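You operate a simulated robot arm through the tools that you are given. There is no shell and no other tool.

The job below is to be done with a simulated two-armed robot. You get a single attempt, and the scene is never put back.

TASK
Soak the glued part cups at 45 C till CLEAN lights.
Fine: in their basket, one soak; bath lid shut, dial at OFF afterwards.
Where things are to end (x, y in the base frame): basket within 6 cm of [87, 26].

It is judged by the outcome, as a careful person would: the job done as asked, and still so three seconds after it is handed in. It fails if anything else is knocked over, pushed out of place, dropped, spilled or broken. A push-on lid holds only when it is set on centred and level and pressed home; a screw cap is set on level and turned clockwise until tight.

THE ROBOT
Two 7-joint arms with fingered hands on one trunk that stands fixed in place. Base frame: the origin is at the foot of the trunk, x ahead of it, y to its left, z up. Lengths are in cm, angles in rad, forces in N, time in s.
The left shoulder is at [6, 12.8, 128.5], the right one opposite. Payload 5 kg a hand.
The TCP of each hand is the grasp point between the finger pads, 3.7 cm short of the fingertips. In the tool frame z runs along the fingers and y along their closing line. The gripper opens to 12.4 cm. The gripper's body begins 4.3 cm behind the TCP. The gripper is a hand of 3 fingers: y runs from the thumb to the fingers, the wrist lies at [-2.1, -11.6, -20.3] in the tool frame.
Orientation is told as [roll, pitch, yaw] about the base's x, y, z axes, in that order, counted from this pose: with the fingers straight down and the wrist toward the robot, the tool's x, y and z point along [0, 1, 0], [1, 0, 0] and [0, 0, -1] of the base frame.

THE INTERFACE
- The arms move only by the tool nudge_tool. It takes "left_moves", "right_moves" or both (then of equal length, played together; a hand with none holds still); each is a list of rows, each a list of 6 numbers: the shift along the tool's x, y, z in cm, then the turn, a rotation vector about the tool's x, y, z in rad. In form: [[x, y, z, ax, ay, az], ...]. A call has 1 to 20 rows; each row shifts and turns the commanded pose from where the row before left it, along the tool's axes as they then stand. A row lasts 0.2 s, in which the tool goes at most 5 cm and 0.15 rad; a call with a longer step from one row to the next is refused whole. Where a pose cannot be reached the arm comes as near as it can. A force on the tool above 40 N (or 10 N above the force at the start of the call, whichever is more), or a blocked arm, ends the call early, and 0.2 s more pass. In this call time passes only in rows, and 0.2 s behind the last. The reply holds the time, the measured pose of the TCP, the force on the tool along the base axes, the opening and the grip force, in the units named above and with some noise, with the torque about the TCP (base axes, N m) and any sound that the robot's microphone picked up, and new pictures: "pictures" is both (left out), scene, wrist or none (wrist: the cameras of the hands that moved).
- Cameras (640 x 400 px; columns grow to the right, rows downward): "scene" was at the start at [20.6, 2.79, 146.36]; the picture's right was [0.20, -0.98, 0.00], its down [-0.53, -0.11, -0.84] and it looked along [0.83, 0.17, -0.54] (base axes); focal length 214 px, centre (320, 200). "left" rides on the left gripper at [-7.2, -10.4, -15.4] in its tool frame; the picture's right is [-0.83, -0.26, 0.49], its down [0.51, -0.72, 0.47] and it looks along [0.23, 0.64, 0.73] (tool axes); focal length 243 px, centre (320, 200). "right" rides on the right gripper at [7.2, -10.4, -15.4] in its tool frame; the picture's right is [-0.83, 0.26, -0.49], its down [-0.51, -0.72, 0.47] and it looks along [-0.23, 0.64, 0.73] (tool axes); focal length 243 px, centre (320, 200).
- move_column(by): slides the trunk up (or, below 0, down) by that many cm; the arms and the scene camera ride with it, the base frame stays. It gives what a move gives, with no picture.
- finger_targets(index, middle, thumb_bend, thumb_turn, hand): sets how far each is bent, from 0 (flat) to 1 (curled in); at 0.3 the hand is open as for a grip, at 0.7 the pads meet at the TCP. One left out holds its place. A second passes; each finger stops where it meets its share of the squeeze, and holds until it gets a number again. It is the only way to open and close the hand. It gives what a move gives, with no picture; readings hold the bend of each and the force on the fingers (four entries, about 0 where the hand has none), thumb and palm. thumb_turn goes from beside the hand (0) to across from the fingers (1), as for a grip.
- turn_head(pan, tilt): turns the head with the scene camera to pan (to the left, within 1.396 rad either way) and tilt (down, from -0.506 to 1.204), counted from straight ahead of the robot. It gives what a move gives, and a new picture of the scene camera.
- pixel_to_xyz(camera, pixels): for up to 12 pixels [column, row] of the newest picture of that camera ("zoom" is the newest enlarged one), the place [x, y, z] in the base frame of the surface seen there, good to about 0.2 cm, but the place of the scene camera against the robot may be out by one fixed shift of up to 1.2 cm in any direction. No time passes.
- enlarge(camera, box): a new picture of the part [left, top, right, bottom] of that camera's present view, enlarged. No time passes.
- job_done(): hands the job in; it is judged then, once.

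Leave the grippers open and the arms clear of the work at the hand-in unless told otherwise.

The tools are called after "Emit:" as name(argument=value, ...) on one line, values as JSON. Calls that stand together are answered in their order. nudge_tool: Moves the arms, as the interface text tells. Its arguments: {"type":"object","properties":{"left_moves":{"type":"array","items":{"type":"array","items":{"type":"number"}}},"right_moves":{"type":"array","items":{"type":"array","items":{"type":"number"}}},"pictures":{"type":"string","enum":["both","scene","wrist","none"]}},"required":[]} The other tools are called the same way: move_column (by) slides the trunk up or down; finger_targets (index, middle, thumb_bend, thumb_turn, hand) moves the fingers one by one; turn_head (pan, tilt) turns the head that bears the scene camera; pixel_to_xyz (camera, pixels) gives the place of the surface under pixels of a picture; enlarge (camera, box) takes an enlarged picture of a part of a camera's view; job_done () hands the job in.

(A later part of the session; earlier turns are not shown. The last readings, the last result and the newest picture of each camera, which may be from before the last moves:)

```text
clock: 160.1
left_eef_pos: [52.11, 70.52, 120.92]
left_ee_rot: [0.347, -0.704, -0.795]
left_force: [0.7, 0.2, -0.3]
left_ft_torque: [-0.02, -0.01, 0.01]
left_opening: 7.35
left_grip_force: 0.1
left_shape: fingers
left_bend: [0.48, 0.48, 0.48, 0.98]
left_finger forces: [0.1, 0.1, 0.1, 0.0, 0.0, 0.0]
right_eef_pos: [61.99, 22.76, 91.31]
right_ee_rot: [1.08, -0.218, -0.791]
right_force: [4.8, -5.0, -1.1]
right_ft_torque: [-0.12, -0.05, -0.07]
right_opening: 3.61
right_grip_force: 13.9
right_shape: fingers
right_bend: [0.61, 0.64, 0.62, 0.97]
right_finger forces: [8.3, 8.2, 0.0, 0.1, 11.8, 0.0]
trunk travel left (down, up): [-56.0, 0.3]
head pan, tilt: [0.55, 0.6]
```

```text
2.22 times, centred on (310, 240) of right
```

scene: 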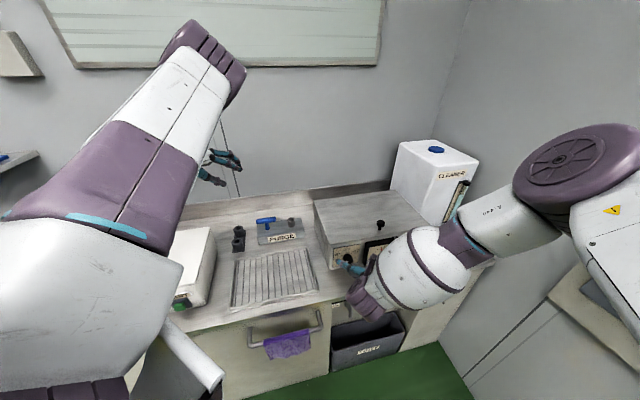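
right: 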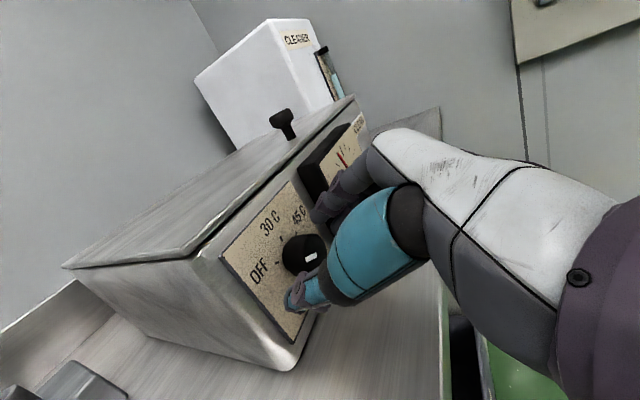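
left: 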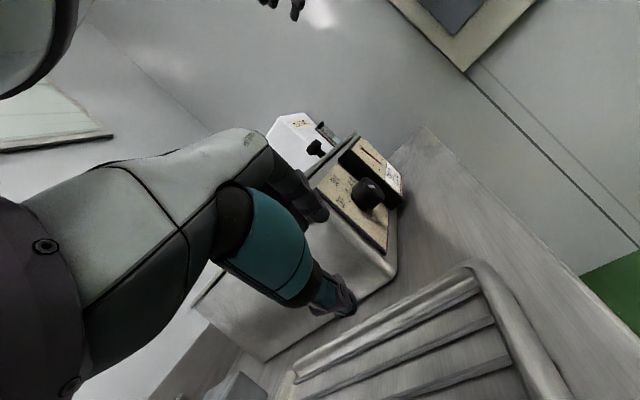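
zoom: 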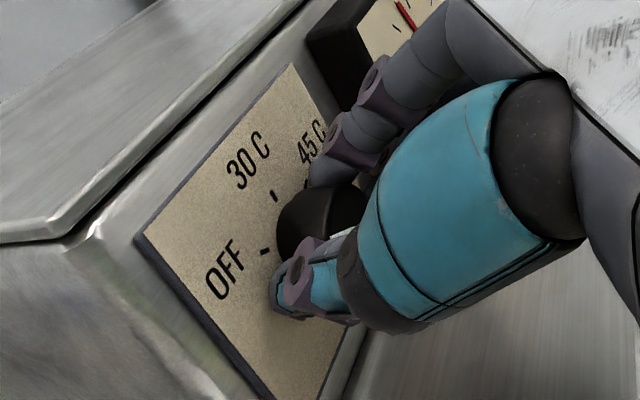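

Firm, balanced grip (8, 8, 12 N; opening 3.6 cm). I begin turning clockwise about the knob's axis, 5 small steps, watching torque.

Emit:
nudge_tool(right_moves=[[-0.017, 0.16, 0.009, 0.0471, 0, 0.0882], [-0.017, 0.16, 0.009, 0.0471, 0, 0.0882], [-0.017, 0.16, 0.009, 0.0471, 0, 0.0882], [-0.017, 0.16, 0.009, 0.0471, 0, 0.0882], [-0.017, 0.16, 0.009, 0.0471, 0, 0.0882]], pictures="wrist")

Emit:
enlarge(camera="right", box=[200, 150, 420, 330])

```text
clock: 161.3
left_eef_pos: [52.11, 70.59, 120.93]
left_ee_rot: [0.349, -0.703, -0.796]
left_force: [0.7, -0.3, 0.2]
left_ft_torque: [0.02, -0.01, 0.02]
left_opening: 7.34
left_grip_force: 0.0
left_shape: fingers
left_bend: [0.48, 0.48, 0.48, 0.98]
left_finger forces: [0.0, 0.1, 0.1, 0.0, 0.0, 0.0]
right_eef_pos: [62.58, 22.19, 91.16]
right_ee_rot: [1.081, 0.283, -0.788]
right_force: [5.3, -0.7, -7.0]
right_ft_torque: [-0.1, -0.03, -0.06]
right_opening: 3.59
right_grip_force: 14.1
right_shape: fingers
right_bend: [0.61, 0.65, 0.62, 0.97]
right_finger forces: [8.4, 8.2, 0.0, 0.0, 11.2, 0.0]
trunk travel left (down, up): [-56.0, 0.3]
head pan, tilt: [0.55, 0.6]
```

right: 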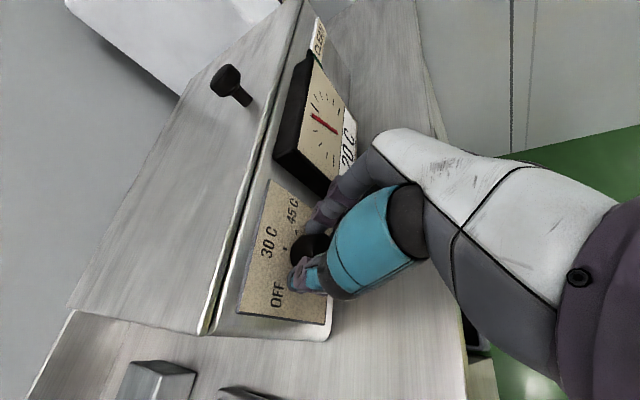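

```text
2.22 times, centred on (310, 240) of right
```

zoom: 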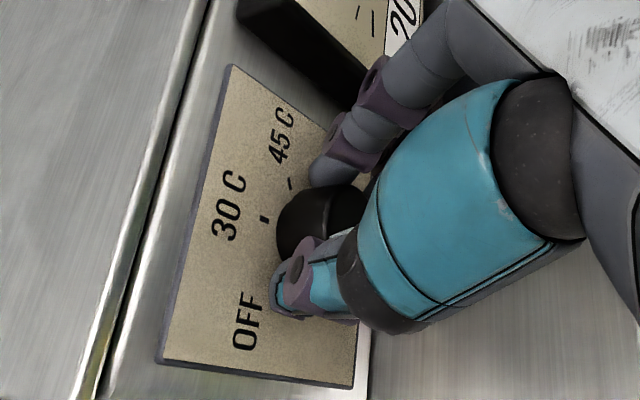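

Turning smoothly (about 29° so far). I continue another 5 steps to about 58°.

Emit:
nudge_tool(right_moves=[[-0.017, 0.16, 0.009, 0.0471, 0, 0.0882], [-0.017, 0.16, 0.009, 0.0471, 0, 0.0882], [-0.017, 0.16, 0.009, 0.0471, 0, 0.0882], [-0.017, 0.16, 0.009, 0.0471, 0, 0.0882], [-0.017, 0.16, 0.009, 0.0471, 0, 0.0882]], pictures="wrist")

Emit:
enlarge(camera="right", box=[200, 150, 420, 330])

```text
clock: 162.5
left_eef_pos: [52.07, 70.52, 120.93]
left_ee_rot: [0.349, -0.704, -0.793]
left_force: [0.7, 0.1, 0.5]
left_ft_torque: [-0.03, 0.03, 0.01]
left_opening: 7.34
left_grip_force: 0.1
left_shape: fingers
left_bend: [0.48, 0.48, 0.48, 0.98]
left_finger forces: [0.0, 0.1, 0.0, 0.0, 0.1, 0.0]
right_eef_pos: [63.05, 21.7, 90.74]
right_ee_rot: [1.081, 0.782, -0.787]
right_force: [0.6, 1.5, -4.5]
right_ft_torque: [-0.05, 0.0, 0.06]
right_opening: 3.56
right_grip_force: 14.2
right_shape: fingers
right_bend: [0.61, 0.65, 0.62, 0.97]
right_finger forces: [8.2, 7.8, 0.0, 0.0, 12.3, 0.0]
trunk travel left (down, up): [-56.0, 0.3]
head pan, tilt: [0.55, 0.6]
```

right: 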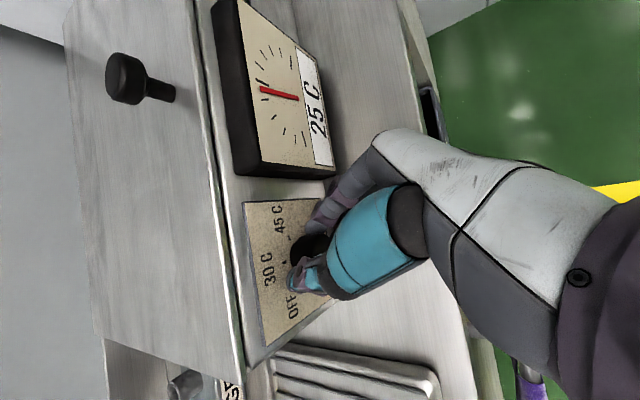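

```text
2.22 times, centred on (310, 240) of right
```

zoom: 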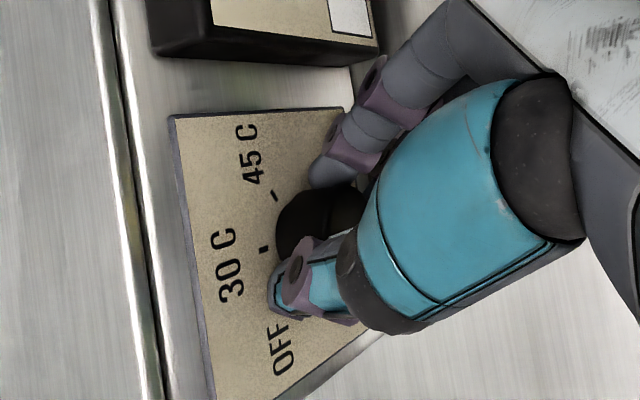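

The gauge already reads 25 C, so the heater is on, and the arm shows no limit yet. I keep turning in the same grip toward 45 C.

Emit:
nudge_tool(right_moves=[[-0.017, 0.16, 0.009, 0.0471, 0, 0.0882], [-0.017, 0.16, 0.009, 0.0471, 0, 0.0882], [-0.017, 0.16, 0.009, 0.0471, 0, 0.0882], [-0.017, 0.16, 0.009, 0.0471, 0, 0.0882]], pictures="wrist")

Emit:
enlarge(camera="right", box=[180, 0, 420, 330])

```text
clock: 163.5
left_eef_pos: [52.09, 70.5, 120.85]
left_ee_rot: [0.35, -0.705, -0.796]
left_force: [0.5, -0.5, -0.1]
left_ft_torque: [0.0, 0.01, -0.02]
left_opening: 7.34
left_grip_force: 0.1
left_shape: fingers
left_bend: [0.48, 0.48, 0.48, 0.98]
left_finger forces: [0.1, 0.0, 0.0, 0.0, 0.0, 0.0]
right_eef_pos: [63.23, 21.63, 90.14]
right_ee_rot: [1.084, 1.182, -0.786]
right_force: [-1.1, 2.0, -5.0]
right_ft_torque: [-0.08, 0.0, 0.07]
right_opening: 3.51
right_grip_force: 14.7
right_shape: fingers
right_bend: [0.62, 0.65, 0.62, 0.97]
right_finger forces: [8.2, 8.3, 0.0, 0.0, 12.2, 0.0]
trunk travel left (down, up): [-56.0, 0.3]
head pan, tilt: [0.55, 0.6]
```

right: 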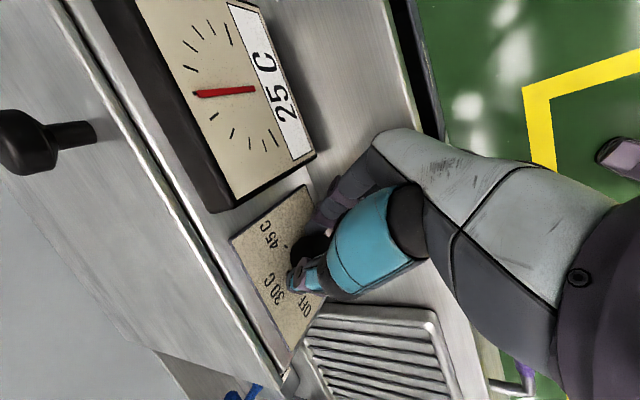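

```text
1.21 times, centred on (300, 165) of right
```

zoom: 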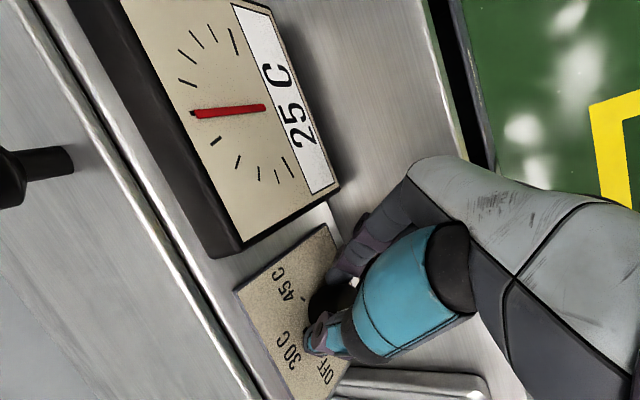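

Still no limit (about 80° turned). I continue 4 more steps.

Emit:
nudge_tool(right_moves=[[-0.017, 0.16, 0.009, 0.0471, 0, 0.0882], [-0.017, 0.16, 0.009, 0.0471, 0, 0.0882], [-0.017, 0.16, 0.009, 0.0471, 0, 0.0882], [-0.017, 0.16, 0.009, 0.0471, 0, 0.0882]], pictures="wrist")

Emit:
enlarge(camera="right", box=[180, 0, 420, 330])

```text
clock: 164.5
left_eef_pos: [51.98, 70.63, 120.79]
left_ee_rot: [0.351, -0.705, -0.794]
left_force: [0.6, 0.0, 0.1]
left_ft_torque: [0.02, -0.04, -0.01]
left_opening: 7.35
left_grip_force: 0.1
left_shape: fingers
left_bend: [0.48, 0.48, 0.48, 0.98]
left_finger forces: [0.0, 0.1, 0.1, 0.0, 0.0, 0.0]
right_eef_pos: [63.21, 21.56, 89.62]
right_ee_rot: [-2.251, 1.562, 2.163]
right_force: [-3.3, 4.4, -3.2]
right_ft_torque: [-0.06, 0.0, 0.12]
right_opening: 3.53
right_grip_force: 14.5
right_shape: fingers
right_bend: [0.62, 0.65, 0.62, 0.97]
right_finger forces: [8.3, 8.4, 0.0, 0.0, 11.9, 0.1]
trunk travel left (down, up): [-56.0, 0.3]
head pan, tilt: [0.55, 0.6]
```

right: 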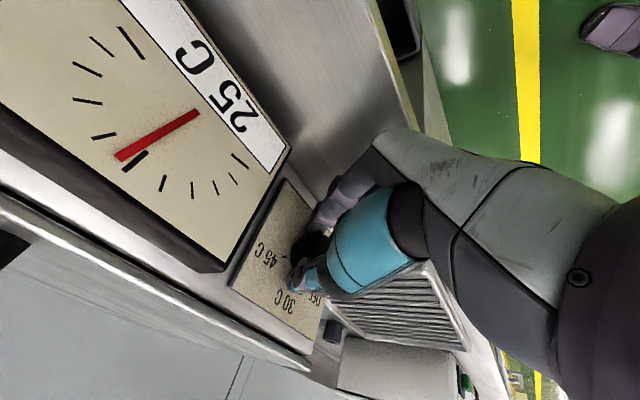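

```text
1.21 times, centred on (300, 165) of right
```

zoom: 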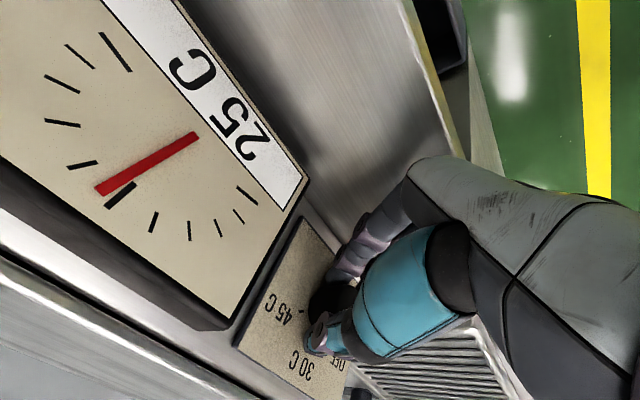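

103° turned, no limit. I finish the last 17° to 45 C.

Emit:
nudge_tool(right_moves=[[-0.017, 0.16, 0.009, 0.0471, 0, 0.0882], [-0.017, 0.16, 0.009, 0.0471, 0, 0.0882], [-0.017, 0.16, 0.009, 0.0471, 0, 0.0882]], pictures="both")

Emit:
enlarge(camera="right", box=[180, 0, 420, 330])

```text
clock: 165.3
left_eef_pos: [52.07, 70.77, 120.9]
left_ee_rot: [0.348, -0.705, -0.795]
left_force: [-0.2, -0.5, -0.3]
left_ft_torque: [0.0, 0.03, -0.03]
left_opening: 7.36
left_grip_force: 0.1
left_shape: fingers
left_bend: [0.48, 0.48, 0.48, 0.98]
left_finger forces: [0.0, 0.0, 0.0, 0.1, 0.0, 0.0]
right_eef_pos: [63.26, 21.54, 89.06]
right_ee_rot: [-2.067, 1.26, 2.347]
right_force: [-2.6, 4.0, -2.1]
right_ft_torque: [-0.2, -0.1, 0.1]
right_opening: 3.49
right_grip_force: 13.9
right_shape: fingers
right_bend: [0.63, 0.65, 0.62, 0.97]
right_finger forces: [8.6, 8.3, 0.0, 0.0, 10.8, 0.0]
trunk travel left (down, up): [-56.0, 0.3]
head pan, tilt: [0.55, 0.6]
```

scene: 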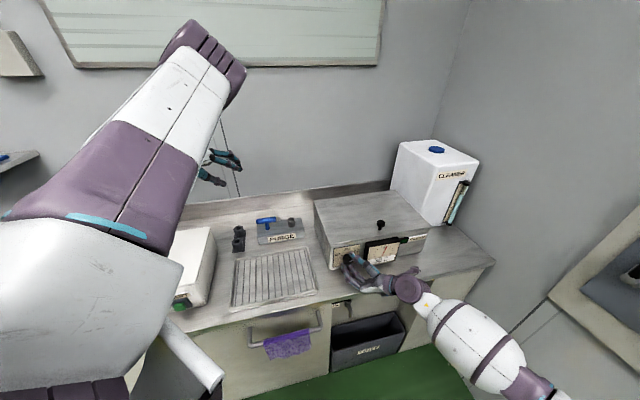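
right: 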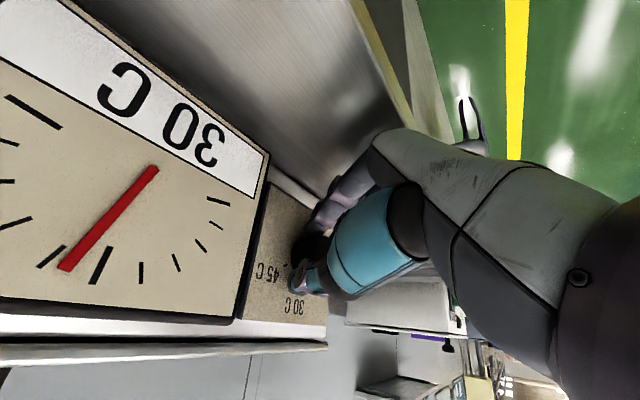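

```text
1.21 times, centred on (300, 165) of right
```

zoom: 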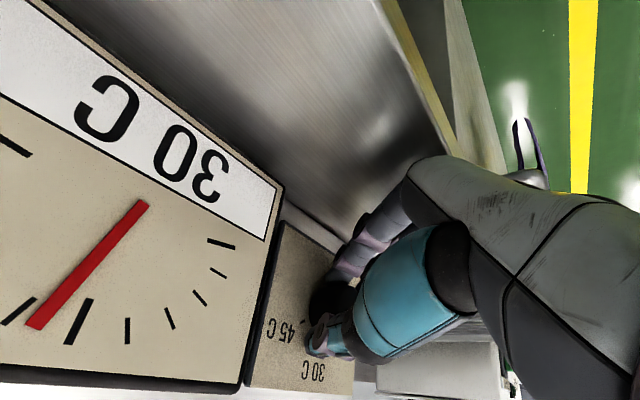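

120° turned and the gauge reads 30 C and rising. I hold the grip and wait a moment to see whether it rises past 30, watching the scene view.

Emit:
nudge_tool(right_moves=[[0, 0, 0, 0, 0, 0], [0, 0, 0, 0, 0, 0], [0, 0, 0, 0, 0, 0], [0, 0, 0, 0, 0, 0], [0, 0, 0, 0, 0, 0], [0, 0, 0, 0, 0, 0], [0, 0, 0, 0, 0, 0], [0, 0, 0, 0, 0, 0], [0, 0, 0, 0, 0, 0], [0, 0, 0, 0, 0, 0]], pictures="scene")

Emit:
enlarge(camera="scene", box=[310, 210, 450, 300])

```text
clock: 167.5
left_eef_pos: [51.89, 70.61, 120.92]
left_ee_rot: [0.348, -0.706, -0.795]
left_force: [-0.1, 0.1, 1.2]
left_ft_torque: [0.03, -0.02, -0.02]
left_opening: 7.35
left_grip_force: 0.0
left_shape: fingers
left_bend: [0.48, 0.48, 0.48, 0.98]
left_finger forces: [0.0, 0.1, 0.1, 0.0, 0.1, 0.0]
right_eef_pos: [63.13, 21.64, 89.04]
right_ee_rot: [-2.066, 1.261, 2.347]
right_force: [-2.2, 1.5, -2.7]
right_ft_torque: [-0.17, -0.09, 0.02]
right_opening: 3.51
right_grip_force: 14.6
right_shape: fingers
right_bend: [0.63, 0.65, 0.62, 0.97]
right_finger forces: [9.0, 8.1, 0.0, 0.0, 11.2, 0.0]
trunk travel left (down, up): [-56.0, 0.3]
head pan, tilt: [0.55, 0.6]
```

scene: 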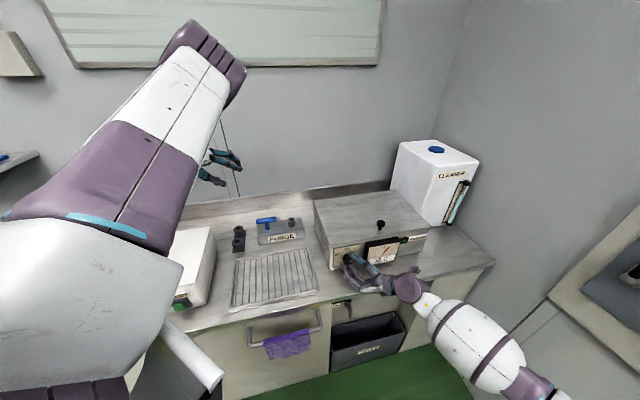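

```text
4.44 times, centred on (380, 255) of scene
```

zoom: 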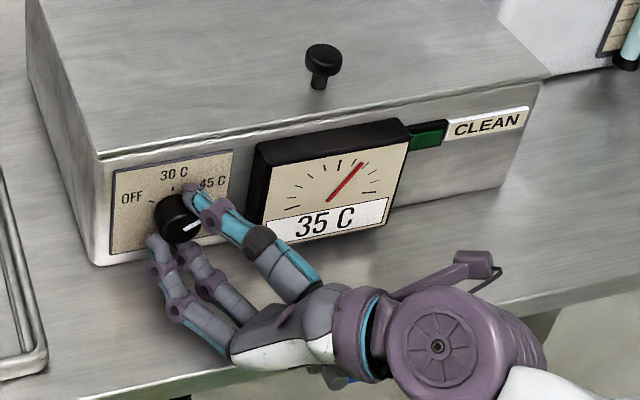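

35 C and rising, and the pointer now shows 45 C. I keep the grip and wait, checking the CLEAN lamp (at (427,134) in the enlarged view; now dark).

Emit:
nudge_tool(right_moves=[[0, 0, 0, 0, 0, 0], [0, 0, 0, 0, 0, 0], [0, 0, 0, 0, 0, 0], [0, 0, 0, 0, 0, 0], [0, 0, 0, 0, 0, 0], [0, 0, 0, 0, 0, 0], [0, 0, 0, 0, 0, 0], [0, 0, 0, 0, 0, 0], [0, 0, 0, 0, 0, 0], [0, 0, 0, 0, 0, 0], [0, 0, 0, 0, 0, 0], [0, 0, 0, 0, 0, 0], [0, 0, 0, 0, 0, 0], [0, 0, 0, 0, 0, 0], [0, 0, 0, 0, 0, 0]], pictures="none")

Emit:
enlarge(camera="scene", box=[310, 210, 450, 300])

```text
clock: 170.7
left_eef_pos: [51.95, 70.57, 120.97]
left_ee_rot: [0.349, -0.705, -0.793]
left_force: [0.4, 0.0, -0.2]
left_ft_torque: [-0.01, 0.01, 0.03]
left_opening: 7.35
left_grip_force: 0.0
left_shape: fingers
left_bend: [0.48, 0.48, 0.48, 0.98]
left_finger forces: [0.0, 0.1, 0.0, 0.0, 0.0, 0.1]
right_eef_pos: [63.24, 21.65, 89.02]
right_ee_rot: [-2.068, 1.263, 2.347]
right_force: [-1.5, 2.3, -3.4]
right_ft_torque: [-0.2, -0.09, 0.05]
right_opening: 3.5
right_grip_force: 13.8
right_shape: fingers
right_bend: [0.63, 0.65, 0.62, 0.97]
right_finger forces: [9.2, 8.1, 0.0, 0.0, 11.2, 0.0]
trunk travel left (down, up): [-56.0, 0.3]
head pan, tilt: [0.55, 0.6]
```

```text
4.44 times, centred on (380, 255) of scene
```

zoom: 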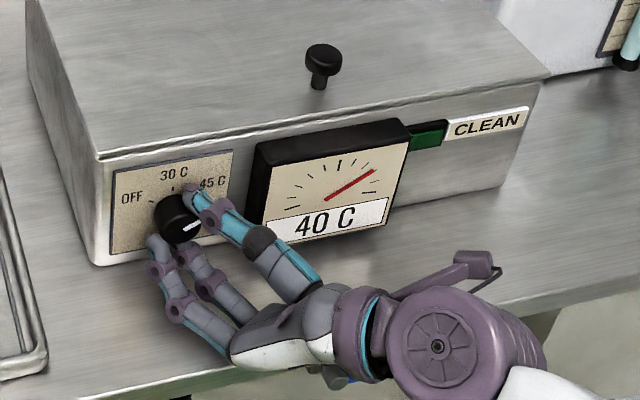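

40 C now, CLEAN still dark. I keep waiting.

Emit:
nudge_tool(right_moves=[[0, 0, 0, 0, 0, 0], [0, 0, 0, 0, 0, 0], [0, 0, 0, 0, 0, 0], [0, 0, 0, 0, 0, 0], [0, 0, 0, 0, 0, 0], [0, 0, 0, 0, 0, 0], [0, 0, 0, 0, 0, 0], [0, 0, 0, 0, 0, 0], [0, 0, 0, 0, 0, 0], [0, 0, 0, 0, 0, 0], [0, 0, 0, 0, 0, 0], [0, 0, 0, 0, 0, 0], [0, 0, 0, 0, 0, 0], [0, 0, 0, 0, 0, 0], [0, 0, 0, 0, 0, 0]], pictures="none")

Emit:
enlarge(camera="scene", box=[310, 210, 450, 300])

```text
clock: 173.9
left_eef_pos: [51.99, 70.49, 120.93]
left_ee_rot: [0.35, -0.704, -0.793]
left_force: [0.1, -0.6, 0.1]
left_ft_torque: [0.03, -0.03, 0.03]
left_opening: 7.34
left_grip_force: 0.0
left_shape: fingers
left_bend: [0.48, 0.48, 0.48, 0.98]
left_finger forces: [0.0, 0.0, 0.1, 0.0, 0.0, 0.0]
right_eef_pos: [63.29, 21.67, 89.06]
right_ee_rot: [-2.066, 1.262, 2.346]
right_force: [-0.3, 2.3, -3.0]
right_ft_torque: [-0.19, -0.08, 0.04]
right_opening: 3.5
right_grip_force: 13.9
right_shape: fingers
right_bend: [0.63, 0.65, 0.62, 0.97]
right_finger forces: [9.2, 8.0, 0.1, 0.0, 11.1, 0.1]
trunk travel left (down, up): [-56.0, 0.3]
head pan, tilt: [0.55, 0.6]
```

```text
4.44 times, centred on (380, 255) of scene
```

zoom: 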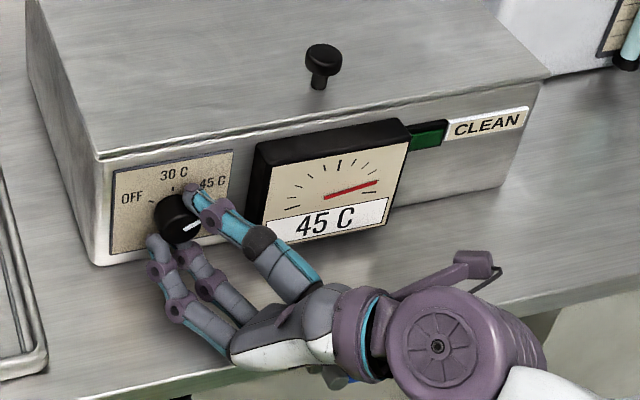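

The gauge reads 45 C. CLEAN is still dark, so the soak is running; I wait on in short spells.

Emit:
nudge_tool(right_moves=[[0, 0, 0, 0, 0, 0], [0, 0, 0, 0, 0, 0], [0, 0, 0, 0, 0, 0], [0, 0, 0, 0, 0, 0], [0, 0, 0, 0, 0, 0], [0, 0, 0, 0, 0, 0], [0, 0, 0, 0, 0, 0], [0, 0, 0, 0, 0, 0], [0, 0, 0, 0, 0, 0], [0, 0, 0, 0, 0, 0], [0, 0, 0, 0, 0, 0], [0, 0, 0, 0, 0, 0], [0, 0, 0, 0, 0, 0], [0, 0, 0, 0, 0, 0], [0, 0, 0, 0, 0, 0]], pictures="none")

Emit:
enlarge(camera="scene", box=[310, 210, 450, 300])

```text
clock: 177.1
left_eef_pos: [51.88, 70.56, 120.9]
left_ee_rot: [0.348, -0.705, -0.793]
left_force: [0.4, -0.8, -0.1]
left_ft_torque: [-0.03, 0.0, 0.03]
left_opening: 7.35
left_grip_force: 0.1
left_shape: fingers
left_bend: [0.48, 0.48, 0.48, 0.98]
left_finger forces: [0.0, 0.0, 0.0, 0.0, 0.0, 0.1]
right_eef_pos: [63.24, 21.52, 88.99]
right_ee_rot: [-2.066, 1.263, 2.347]
right_force: [-0.8, 3.3, -2.7]
right_ft_torque: [-0.17, -0.08, 0.06]
right_opening: 3.49
right_grip_force: 14.1
right_shape: fingers
right_bend: [0.63, 0.65, 0.62, 0.97]
right_finger forces: [9.1, 8.1, 0.1, 0.0, 11.2, 0.1]
trunk travel left (down, up): [-56.0, 0.3]
head pan, tilt: [0.55, 0.6]
```

```text
4.44 times, centred on (380, 255) of scene
```

zoom: 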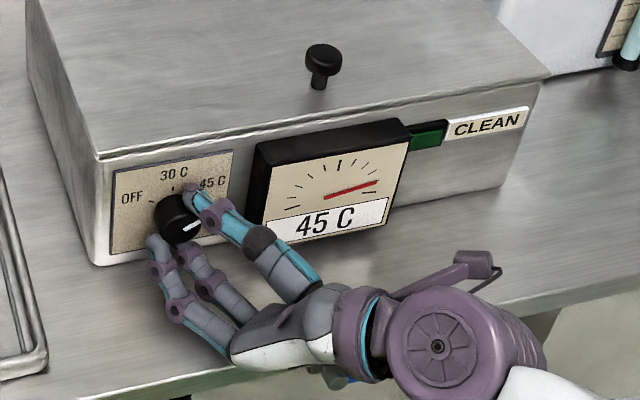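

Steady at 45 C, CLEAN still dark. I wait further.

Emit:
nudge_tool(right_moves=[[0, 0, 0, 0, 0, 0], [0, 0, 0, 0, 0, 0], [0, 0, 0, 0, 0, 0], [0, 0, 0, 0, 0, 0], [0, 0, 0, 0, 0, 0], [0, 0, 0, 0, 0, 0], [0, 0, 0, 0, 0, 0], [0, 0, 0, 0, 0, 0], [0, 0, 0, 0, 0, 0], [0, 0, 0, 0, 0, 0], [0, 0, 0, 0, 0, 0], [0, 0, 0, 0, 0, 0], [0, 0, 0, 0, 0, 0], [0, 0, 0, 0, 0, 0], [0, 0, 0, 0, 0, 0]], pictures="none")

Emit:
enlarge(camera="scene", box=[310, 210, 450, 300])

```text
clock: 180.3
left_eef_pos: [52.06, 70.63, 120.87]
left_ee_rot: [0.351, -0.704, -0.794]
left_force: [0.6, 0.0, -0.4]
left_ft_torque: [-0.02, 0.0, 0.02]
left_opening: 7.34
left_grip_force: 0.0
left_shape: fingers
left_bend: [0.48, 0.48, 0.48, 0.98]
left_finger forces: [0.0, 0.0, 0.0, 0.0, 0.1, 0.1]
right_eef_pos: [63.2, 21.54, 89.11]
right_ee_rot: [-2.065, 1.262, 2.347]
right_force: [-1.0, 2.0, -4.0]
right_ft_torque: [-0.2, -0.06, 0.04]
right_opening: 3.51
right_grip_force: 13.7
right_shape: fingers
right_bend: [0.63, 0.65, 0.62, 0.97]
right_finger forces: [9.1, 8.1, 0.0, 0.1, 11.1, 0.2]
trunk travel left (down, up): [-56.0, 0.3]
head pan, tilt: [0.55, 0.6]
```

```text
4.44 times, centred on (380, 255) of scene
```

zoom: 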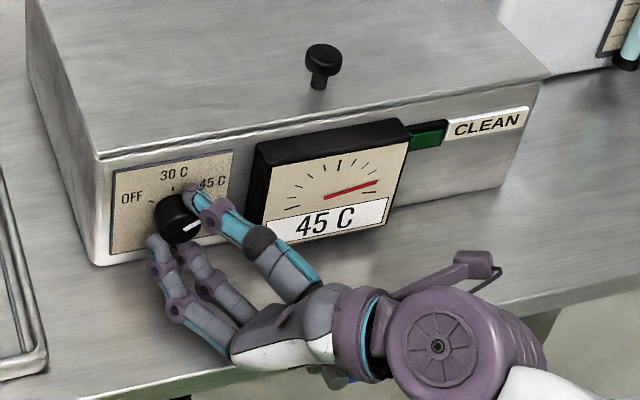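

Still 45 C and CLEAN dark. I go on waiting.

Emit:
nudge_tool(right_moves=[[0, 0, 0, 0, 0, 0], [0, 0, 0, 0, 0, 0], [0, 0, 0, 0, 0, 0], [0, 0, 0, 0, 0, 0], [0, 0, 0, 0, 0, 0], [0, 0, 0, 0, 0, 0], [0, 0, 0, 0, 0, 0], [0, 0, 0, 0, 0, 0], [0, 0, 0, 0, 0, 0], [0, 0, 0, 0, 0, 0], [0, 0, 0, 0, 0, 0], [0, 0, 0, 0, 0, 0], [0, 0, 0, 0, 0, 0], [0, 0, 0, 0, 0, 0], [0, 0, 0, 0, 0, 0]], pictures="none")

Emit:
enlarge(camera="scene", box=[310, 210, 450, 300])

```text
clock: 183.5
left_eef_pos: [51.9, 70.6, 120.88]
left_ee_rot: [0.348, -0.705, -0.796]
left_force: [-0.1, 0.5, 0.0]
left_ft_torque: [-0.03, 0.02, -0.02]
left_opening: 7.34
left_grip_force: 0.0
left_shape: fingers
left_bend: [0.48, 0.48, 0.48, 0.98]
left_finger forces: [0.0, 0.1, 0.0, 0.1, 0.1, 0.0]
right_eef_pos: [63.14, 21.66, 89.08]
right_ee_rot: [-2.067, 1.262, 2.348]
right_force: [-1.4, 1.7, -2.8]
right_ft_torque: [-0.19, -0.06, 0.04]
right_opening: 3.49
right_grip_force: 13.8
right_shape: fingers
right_bend: [0.63, 0.65, 0.62, 0.97]
right_finger forces: [9.2, 8.1, 0.2, 0.1, 11.1, 0.0]
trunk travel left (down, up): [-56.0, 0.3]
head pan, tilt: [0.55, 0.6]
```

```text
4.44 times, centred on (380, 255) of scene
```

zoom: 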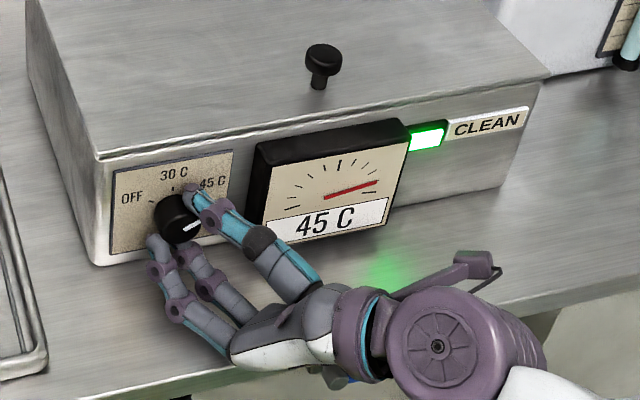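

CLEAN is lit. I turn the dial back counter-clockwise to OFF in the same grip, first 60°.

Emit:
nudge_tool(right_moves=[[0.017, -0.16, -0.009, -0.0471, 0, -0.0882], [0.017, -0.16, -0.009, -0.0471, 0, -0.0882], [0.017, -0.16, -0.009, -0.0471, 0, -0.0882], [0.017, -0.16, -0.009, -0.0471, 0, -0.0882], [0.017, -0.16, -0.009, -0.0471, 0, -0.0882], [0.017, -0.16, -0.009, -0.0471, 0, -0.0882], [0.017, -0.16, -0.009, -0.0471, 0, -0.0882], [0.017, -0.16, -0.009, -0.0471, 0, -0.0882], [0.017, -0.16, -0.009, -0.0471, 0, -0.0882], [0.017, -0.16, -0.009, -0.0471, 0, -0.0882], [0.017, -0.16, -0.009, -0.0471, 0, -0.0882]], pictures="none")

Emit:
nudge_tool(right_moves=[[0.017, -0.16, -0.009, -0.0471, 0, -0.0882], [0.017, -0.16, -0.009, -0.0471, 0, -0.0882], [0.017, -0.16, -0.009, -0.0471, 0, -0.0882], [0.017, -0.16, -0.009, -0.0471, 0, -0.0882], [0.017, -0.16, -0.009, -0.0471, 0, -0.0882], [0.017, -0.16, -0.009, -0.0471, 0, -0.0882], [0.017, -0.16, -0.009, -0.0471, 0, -0.0882], [0.017, -0.16, -0.009, -0.0471, 0, -0.0882]], pictures="both")

Emit:
enlarge(camera="scene", box=[310, 210, 450, 300])

```text
clock: 186.1
left_eef_pos: [52.0, 70.53, 120.78]
left_ee_rot: [0.349, -0.704, -0.793]
left_force: [0.6, 0.8, -0.6]
left_ft_torque: [0.0, -0.01, 0.03]
left_opening: 7.36
left_grip_force: 0.0
left_shape: fingers
left_bend: [0.48, 0.48, 0.48, 0.98]
left_finger forces: [0.0, 0.0, 0.0, 0.0, 0.0, 0.0]
right_eef_pos: [61.07, 21.62, 88.01]
right_ee_rot: [1.035, 0.813, -0.824]
right_force: [-5.8, -1.3, -2.7]
right_ft_torque: [-0.06, 0.01, 0.19]
right_opening: 0.81
right_grip_force: 3.8
right_shape: fingers
right_bend: [0.7, 0.7, 0.69, 0.99]
right_finger forces: [0.1, 0.1, 0.0, 0.0, 6.7, 0.1]
trunk travel left (down, up): [-56.0, 0.3]
head pan, tilt: [0.55, 0.6]
stopped in row 11 (right hand): the arm was blocked; the commanded pose is now the measured one
```

```text
clock: 187.9
left_eef_pos: [52.07, 70.58, 121.08]
left_ee_rot: [0.35, -0.705, -0.793]
left_force: [-0.3, 0.0, -0.1]
left_ft_torque: [0.04, 0.02, -0.02]
left_opening: 7.33
left_grip_force: 0.2
left_shape: fingers
left_bend: [0.48, 0.48, 0.48, 0.98]
left_finger forces: [0.0, 0.0, 0.0, 0.1, 0.0, 0.0]
right_eef_pos: [60.62, 22.04, 88.81]
right_ee_rot: [1.05, 0.01, -0.794]
right_force: [-3.8, -20.4, -20.5]
right_ft_torque: [-0.31, 0.69, -0.66]
right_opening: 2.06
right_grip_force: 13.5
right_shape: fingers
right_bend: [0.61, 0.7, 0.7, 0.98]
right_finger forces: [24.7, 0.0, 0.0, 0.0, 2.4, 0.1]
trunk travel left (down, up): [-56.0, 0.3]
head pan, tilt: [0.55, 0.6]
```

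scene: 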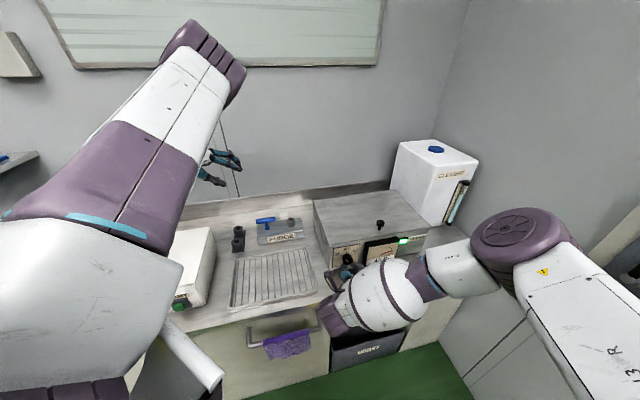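
right: 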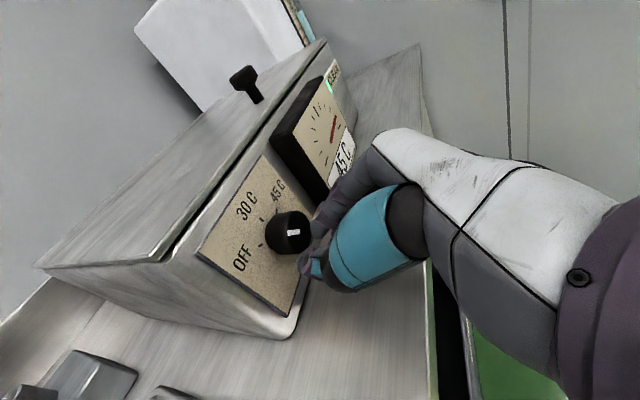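

```text
4.44 times, centred on (380, 255) of scene
```

zoom: 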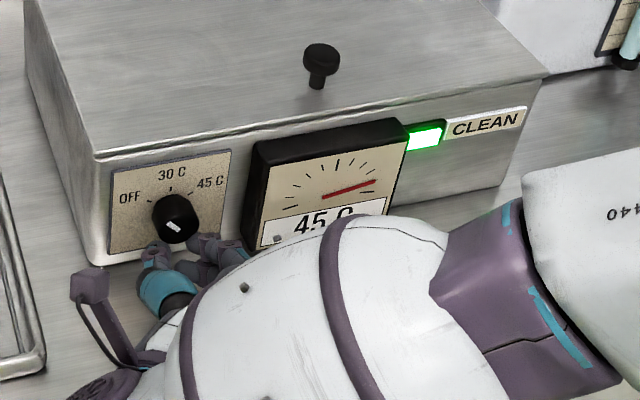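

CLEAN is lit, but the fingers slipped off the knob partway (an arm segment met its limit). I back the hand away from the panel at once and look at where the pointer stands.

Emit:
nudge_tool(right_moves=[[-0.5, 0, -0.9, 0, 0, 0], [-0.6, 0, -1.1, 0, 0, 0], [-0.6, 0, -1.1, 0, 0, 0]], pictures="both")

Emit:
enlarge(camera="right", box=[200, 130, 400, 300])

Emit:
enlarge(camera="scene", box=[310, 220, 410, 290])

```text
clock: 188.7
left_eef_pos: [51.96, 70.59, 120.84]
left_ee_rot: [0.351, -0.706, -0.795]
left_force: [0.0, -0.5, -0.8]
left_ft_torque: [-0.01, 0.01, 0.0]
left_opening: 7.37
left_grip_force: 0.1
left_shape: fingers
left_bend: [0.48, 0.48, 0.48, 0.98]
left_finger forces: [0.1, 0.1, 0.0, 0.1, 0.0, 0.0]
right_eef_pos: [58.16, 20.03, 89.09]
right_ee_rot: [1.054, 0.01, -0.793]
right_force: [0.2, 0.6, 1.2]
right_ft_torque: [0.02, -0.02, 0.03]
right_opening: 0.69
right_grip_force: 0.1
right_shape: fingers
right_bend: [0.7, 0.7, 0.7, 0.98]
right_finger forces: [0.1, 0.0, 0.0, 0.0, 0.0, 0.0]
trunk travel left (down, up): [-56.0, 0.3]
head pan, tilt: [0.55, 0.6]
```

scene: 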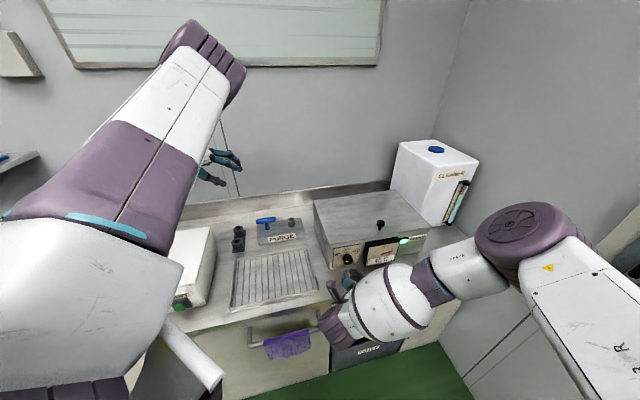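
right: 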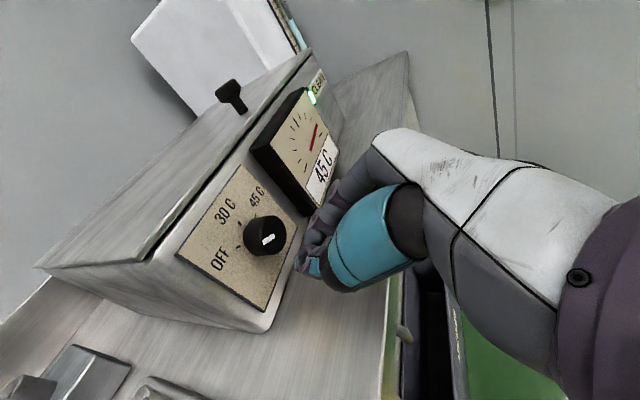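

```text
2.35 times, centred on (300, 215) of right
```

zoom: 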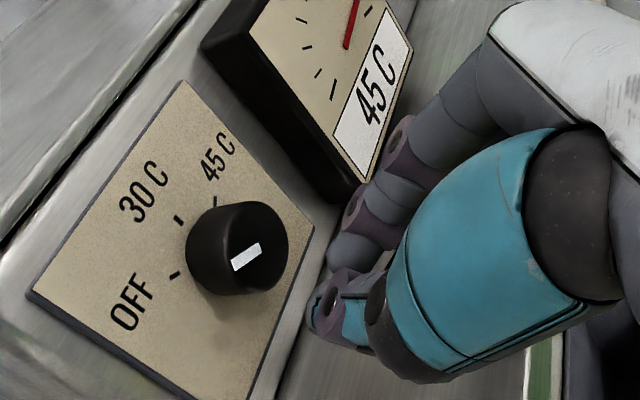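

```text
5.71 times, centred on (360, 255) of scene
```

zoom: 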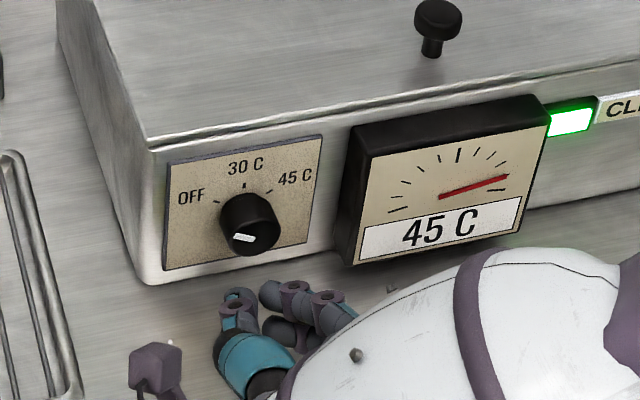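

The pointer looks like it's back at OFF already (mark pointing lower-left as at the start). I measure the mark's two ends to be certain.

Emit:
pixel_to_xyz(camera="zoom", pixels=[[233, 240], [253, 236], [217, 202], [244, 186], [268, 192], [245, 232]])

Emit:
enlarge(camera="right", box=[230, 190, 310, 270])

Emit:
pixel_to_xyz(camera="zoom", pixels=[[200, 200], [300, 200], [250, 230], [280, 260], [220, 250], [270, 190]])

```text
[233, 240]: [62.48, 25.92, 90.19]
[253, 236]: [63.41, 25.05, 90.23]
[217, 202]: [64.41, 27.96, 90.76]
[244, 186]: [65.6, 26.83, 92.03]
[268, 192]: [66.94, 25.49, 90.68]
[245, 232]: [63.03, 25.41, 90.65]
```

```text
5.00 times, centred on (270, 230) of right
```

zoom: 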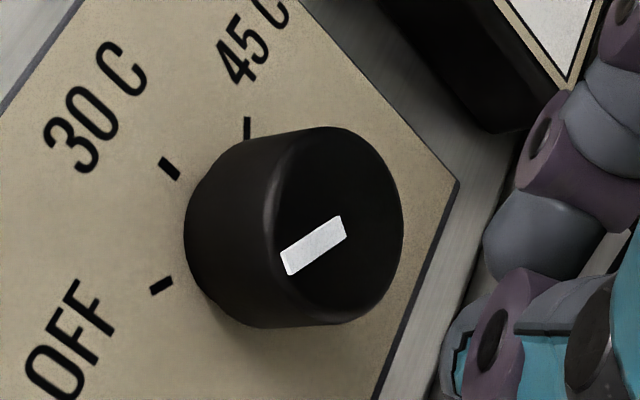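

```text
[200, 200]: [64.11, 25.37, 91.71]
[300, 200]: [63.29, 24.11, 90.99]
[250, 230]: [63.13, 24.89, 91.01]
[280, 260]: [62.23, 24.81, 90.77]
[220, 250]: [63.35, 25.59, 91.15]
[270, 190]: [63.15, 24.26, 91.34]
```

The mark points along the OFF tick's direction. I measure its ends in this closer view and wait a little to see the temperature fall.

Emit:
pixel_to_xyz(camera="zoom", pixels=[[290, 260], [338, 228], [315, 245], [160, 285], [168, 168], [247, 127], [340, 140], [340, 310], [400, 220], [283, 225]])

Emit:
nudge_tool(right_moves=[[0, 0, 0, 0, 0, 0], [0, 0, 0, 0, 0, 0], [0, 0, 0, 0, 0, 0], [0, 0, 0, 0, 0, 0], [0, 0, 0, 0, 0, 0], [0, 0, 0, 0, 0, 0], [0, 0, 0, 0, 0, 0], [0, 0, 0, 0, 0, 0], [0, 0, 0, 0, 0, 0], [0, 0, 0, 0, 0, 0]], pictures="none")

Emit:
enlarge(camera="scene", box=[310, 210, 450, 300])

```text
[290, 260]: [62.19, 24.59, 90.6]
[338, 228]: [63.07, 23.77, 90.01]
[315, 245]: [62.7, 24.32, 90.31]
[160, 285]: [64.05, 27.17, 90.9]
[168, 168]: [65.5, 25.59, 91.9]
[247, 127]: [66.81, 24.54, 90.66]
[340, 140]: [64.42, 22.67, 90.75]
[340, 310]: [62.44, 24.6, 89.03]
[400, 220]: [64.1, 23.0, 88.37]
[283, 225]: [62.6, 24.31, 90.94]
```

```text
clock: 190.9
left_eef_pos: [51.89, 70.61, 120.98]
left_ee_rot: [0.352, -0.705, -0.794]
left_force: [0.7, 0.2, 0.3]
left_ft_torque: [-0.06, -0.01, 0.02]
left_opening: 7.37
left_grip_force: 0.0
left_shape: fingers
left_bend: [0.48, 0.48, 0.48, 0.98]
left_finger forces: [0.0, 0.0, 0.1, 0.0, 0.0, 0.0]
right_eef_pos: [57.99, 19.86, 89.01]
right_ee_rot: [1.052, 0.01, -0.792]
right_force: [0.0, 0.4, 0.0]
right_ft_torque: [0.03, -0.06, -0.01]
right_opening: 0.71
right_grip_force: 0.2
right_shape: fingers
right_bend: [0.7, 0.7, 0.7, 0.98]
right_finger forces: [0.1, 0.0, 0.0, 0.0, 0.1, 0.0]
trunk travel left (down, up): [-56.0, 0.3]
head pan, tilt: [0.55, 0.6]
```

```text
4.44 times, centred on (380, 255) of scene
```

zoom: 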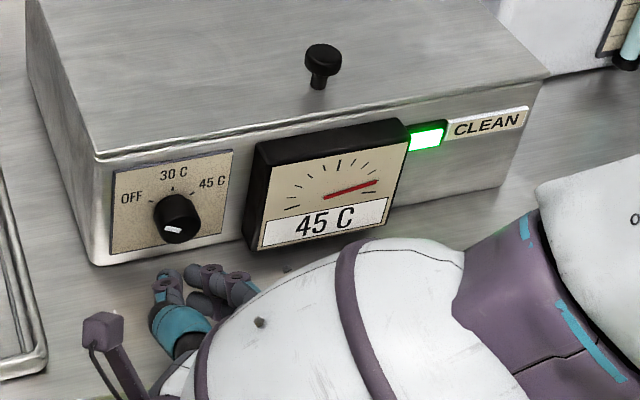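

The mark measures about 62° left of vertical, i.e. the OFF tick (−60°). I now withdraw the right hand: un-tilt step by step while rising, the reverse of how it came in.

Emit:
nudge_tool(right_moves=[[-0.5, 0, -0.9, 0, 0, 0], [0.14, 0, -0.5, 0, -0.13, 0], [0.1, 0, -0.5, 0, -0.13, 0], [0, 0, -0.5, 0, -0.13, 0], [0, 0, -0.6, 0, -0.13, 0], [-0.1, 0, -0.8, 0, -0.13, 0], [-0.2, 0, -1.0, 0, -0.13, 0], [-0.2, 0, -1.0, 0, -0.13, 0], [-0.2, 0, -1.5, 0, -0.13, 0], [0, 0, -3, 0, 0, 0], [0, 0, -3, 0, 0, 0], [0, 0, -3, 0, 0, 0]], pictures="both")

Emit:
enlarge(camera="right", box=[100, 100, 340, 330])

```text
clock: 193.5
left_eef_pos: [51.84, 70.61, 121.05]
left_ee_rot: [0.352, -0.705, -0.793]
left_force: [-0.2, 0.6, 0.5]
left_ft_torque: [-0.03, 0.0, -0.01]
left_opening: 7.35
left_grip_force: 0.0
left_shape: fingers
left_bend: [0.48, 0.48, 0.48, 0.98]
left_finger forces: [0.1, 0.0, 0.1, 0.1, 0.0, 0.0]
right_eef_pos: [54.88, 16.58, 103.73]
right_ee_rot: [0.012, 0.011, -0.793]
right_force: [-0.9, 0.7, 0.1]
right_ft_torque: [-0.03, -0.02, 0.04]
right_opening: 0.71
right_grip_force: 0.1
right_shape: fingers
right_bend: [0.7, 0.7, 0.7, 0.98]
right_finger forces: [0.1, 0.0, 0.1, 0.1, 0.1, 0.0]
trunk travel left (down, up): [-56.0, 0.3]
head pan, tilt: [0.55, 0.6]
```

scene: 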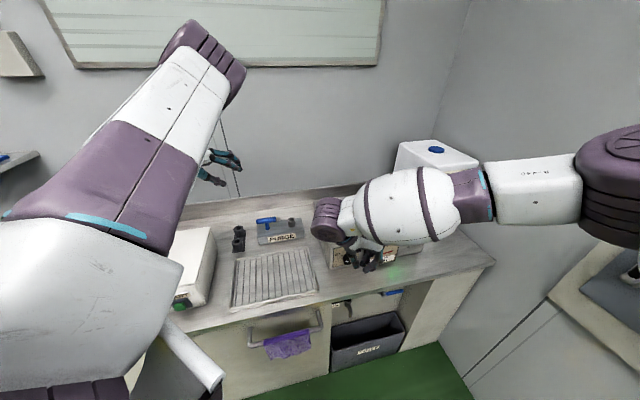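
right: 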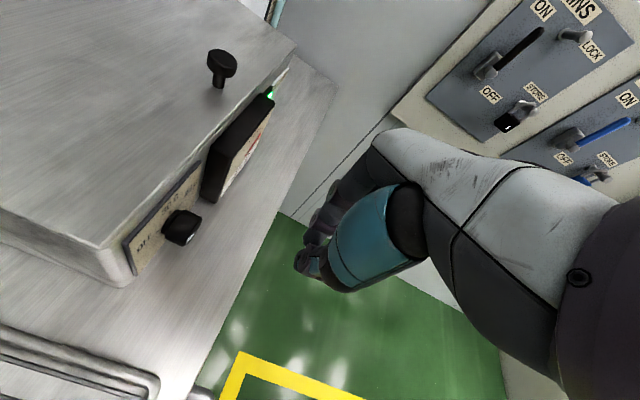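

```text
1.74 times, centred on (220, 215) of right
```

zoom: 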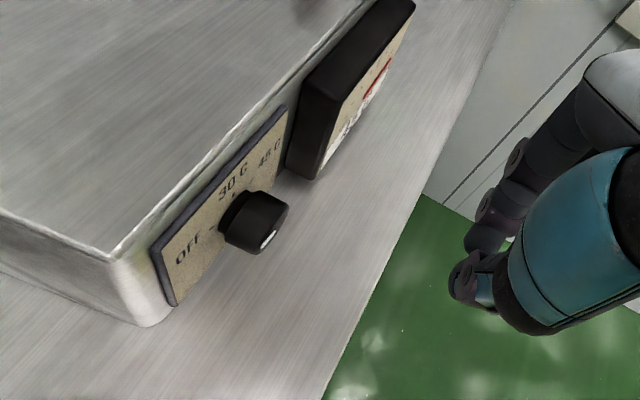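

The hand is clear of the panel. I take it up and to the right, out of the way, and open it.

Emit:
nudge_tool(right_moves=[[0, 1, -3.5, 0, 0, 0], [-0.3, 3.2, -2.5, 0, 0, 0], [-0.3, 3.2, -2.2, 0, 0, 0], [-0.3, 3.2, -2.2, 0, 0, -0.1], [-0.3, 3.2, -2.2, 0, 0, -0.1], [-0.3, 3.2, -2.2, 0, 0, -0.1], [-0.3, 3.2, -2.2, 0, 0, -0.1], [-0.3, 3.2, -2.2, 0, 0, -0.1], [-0.3, 3.2, -2.2, 0, 0, -0.1], [-0.3, 3.2, 0, 0, 0, -0.1]], pictures="scene")

Emit:
finger_targets(hand="right", index=0.3, middle=0.3, thumb_bend=0.3)

Emit:
finger_targets(hand="left", index=0.3, middle=0.3, thumb_bend=0.3)

Emit:
enlarge(camera="scene", box=[310, 180, 450, 300])

```text
clock: 195.7
left_eef_pos: [52.11, 70.48, 120.84]
left_ee_rot: [0.349, -0.704, -0.792]
left_force: [0.0, 0.3, -0.2]
left_ft_torque: [0.01, 0.02, 0.01]
left_opening: 7.35
left_grip_force: 0.1
left_shape: fingers
left_bend: [0.48, 0.48, 0.48, 0.98]
left_finger forces: [0.0, 0.0, 0.0, 0.0, 0.0, 0.0]
right_eef_pos: [78.11, -1.8, 124.59]
right_ee_rot: [0.015, 0.002, -0.089]
right_force: [0.5, -0.3, -0.4]
right_ft_torque: [0.03, 0.0, 0.01]
right_opening: 0.72
right_grip_force: 0.2
right_shape: fingers
right_bend: [0.7, 0.7, 0.7, 0.98]
right_finger forces: [0.0, 0.1, 0.0, 0.1, 0.0, 0.1]
trunk travel left (down, up): [-56.0, 0.3]
head pan, tilt: [0.55, 0.6]
```

scene: 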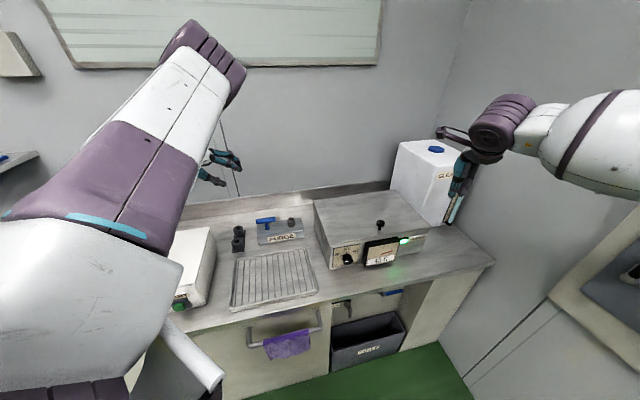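

```text
clock: 196.7
left_eef_pos: [51.7, 70.56, 121.0]
left_ee_rot: [0.351, -0.704, -0.794]
left_force: [0.0, 0.1, 0.0]
left_ft_torque: [-0.02, 0.02, 0.0]
left_opening: 7.35
left_grip_force: 0.2
left_shape: fingers
left_bend: [0.48, 0.48, 0.48, 0.98]
left_finger forces: [0.1, 0.1, 0.1, 0.0, 0.1, 0.1]
right_eef_pos: [78.05, -1.68, 124.65]
right_ee_rot: [0.016, 0.0, -0.092]
right_force: [0.7, 0.2, -0.8]
right_ft_torque: [0.0, 0.0, -0.02]
right_opening: 12.83
right_grip_force: 0.0
right_shape: fingers
right_bend: [0.3, 0.3, 0.3, 0.98]
right_finger forces: [0.0, 0.1, 0.0, 0.0, 0.0, 0.0]
trunk travel left (down, up): [-56.0, 0.3]
head pan, tilt: [0.55, 0.6]
```

```text
clock: 197.7
left_eef_pos: [52.09, 70.62, 120.95]
left_ee_rot: [0.351, -0.706, -0.792]
left_force: [0.0, 0.5, 0.1]
left_ft_torque: [-0.03, 0.0, 0.0]
left_opening: 12.81
left_grip_force: 0.0
left_shape: fingers
left_bend: [0.3, 0.3, 0.3, 0.98]
left_finger forces: [0.0, 0.0, 0.0, 0.0, 0.0, 0.0]
right_eef_pos: [77.98, -1.68, 124.58]
right_ee_rot: [0.016, 0.0, -0.092]
right_force: [0.7, -0.7, 0.0]
right_ft_torque: [-0.02, -0.03, 0.0]
right_opening: 12.83
right_grip_force: 0.1
right_shape: fingers
right_bend: [0.3, 0.3, 0.3, 0.98]
right_finger forces: [0.0, 0.1, 0.0, 0.0, 0.0, 0.1]
trunk travel left (down, up): [-56.0, 0.3]
head pan, tilt: [0.55, 0.6]
```

```text
3.33 times, centred on (380, 240) of scene
```

zoom: 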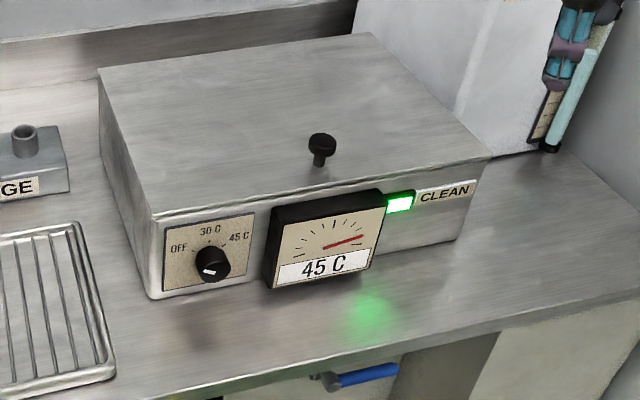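

Gauge still shows 45 C (it displays in 5° steps), CLEAN still lit. I enlarge the dial strongly.

Emit:
enlarge(camera="scene", box=[328, 238, 372, 272])

Emit:
pixel_to_xyz(camera="zoom", pixels=[[320, 200], [300, 220], [260, 240]])

```text
11.76 times, centred on (350, 255) of scene
```

zoom: 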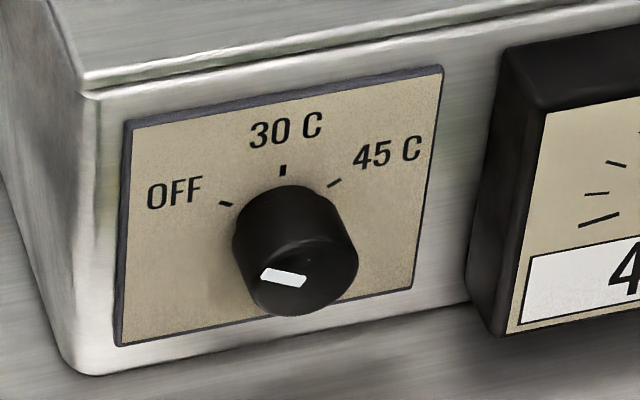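

```text
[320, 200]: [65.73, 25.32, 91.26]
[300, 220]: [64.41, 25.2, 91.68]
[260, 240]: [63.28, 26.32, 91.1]
```

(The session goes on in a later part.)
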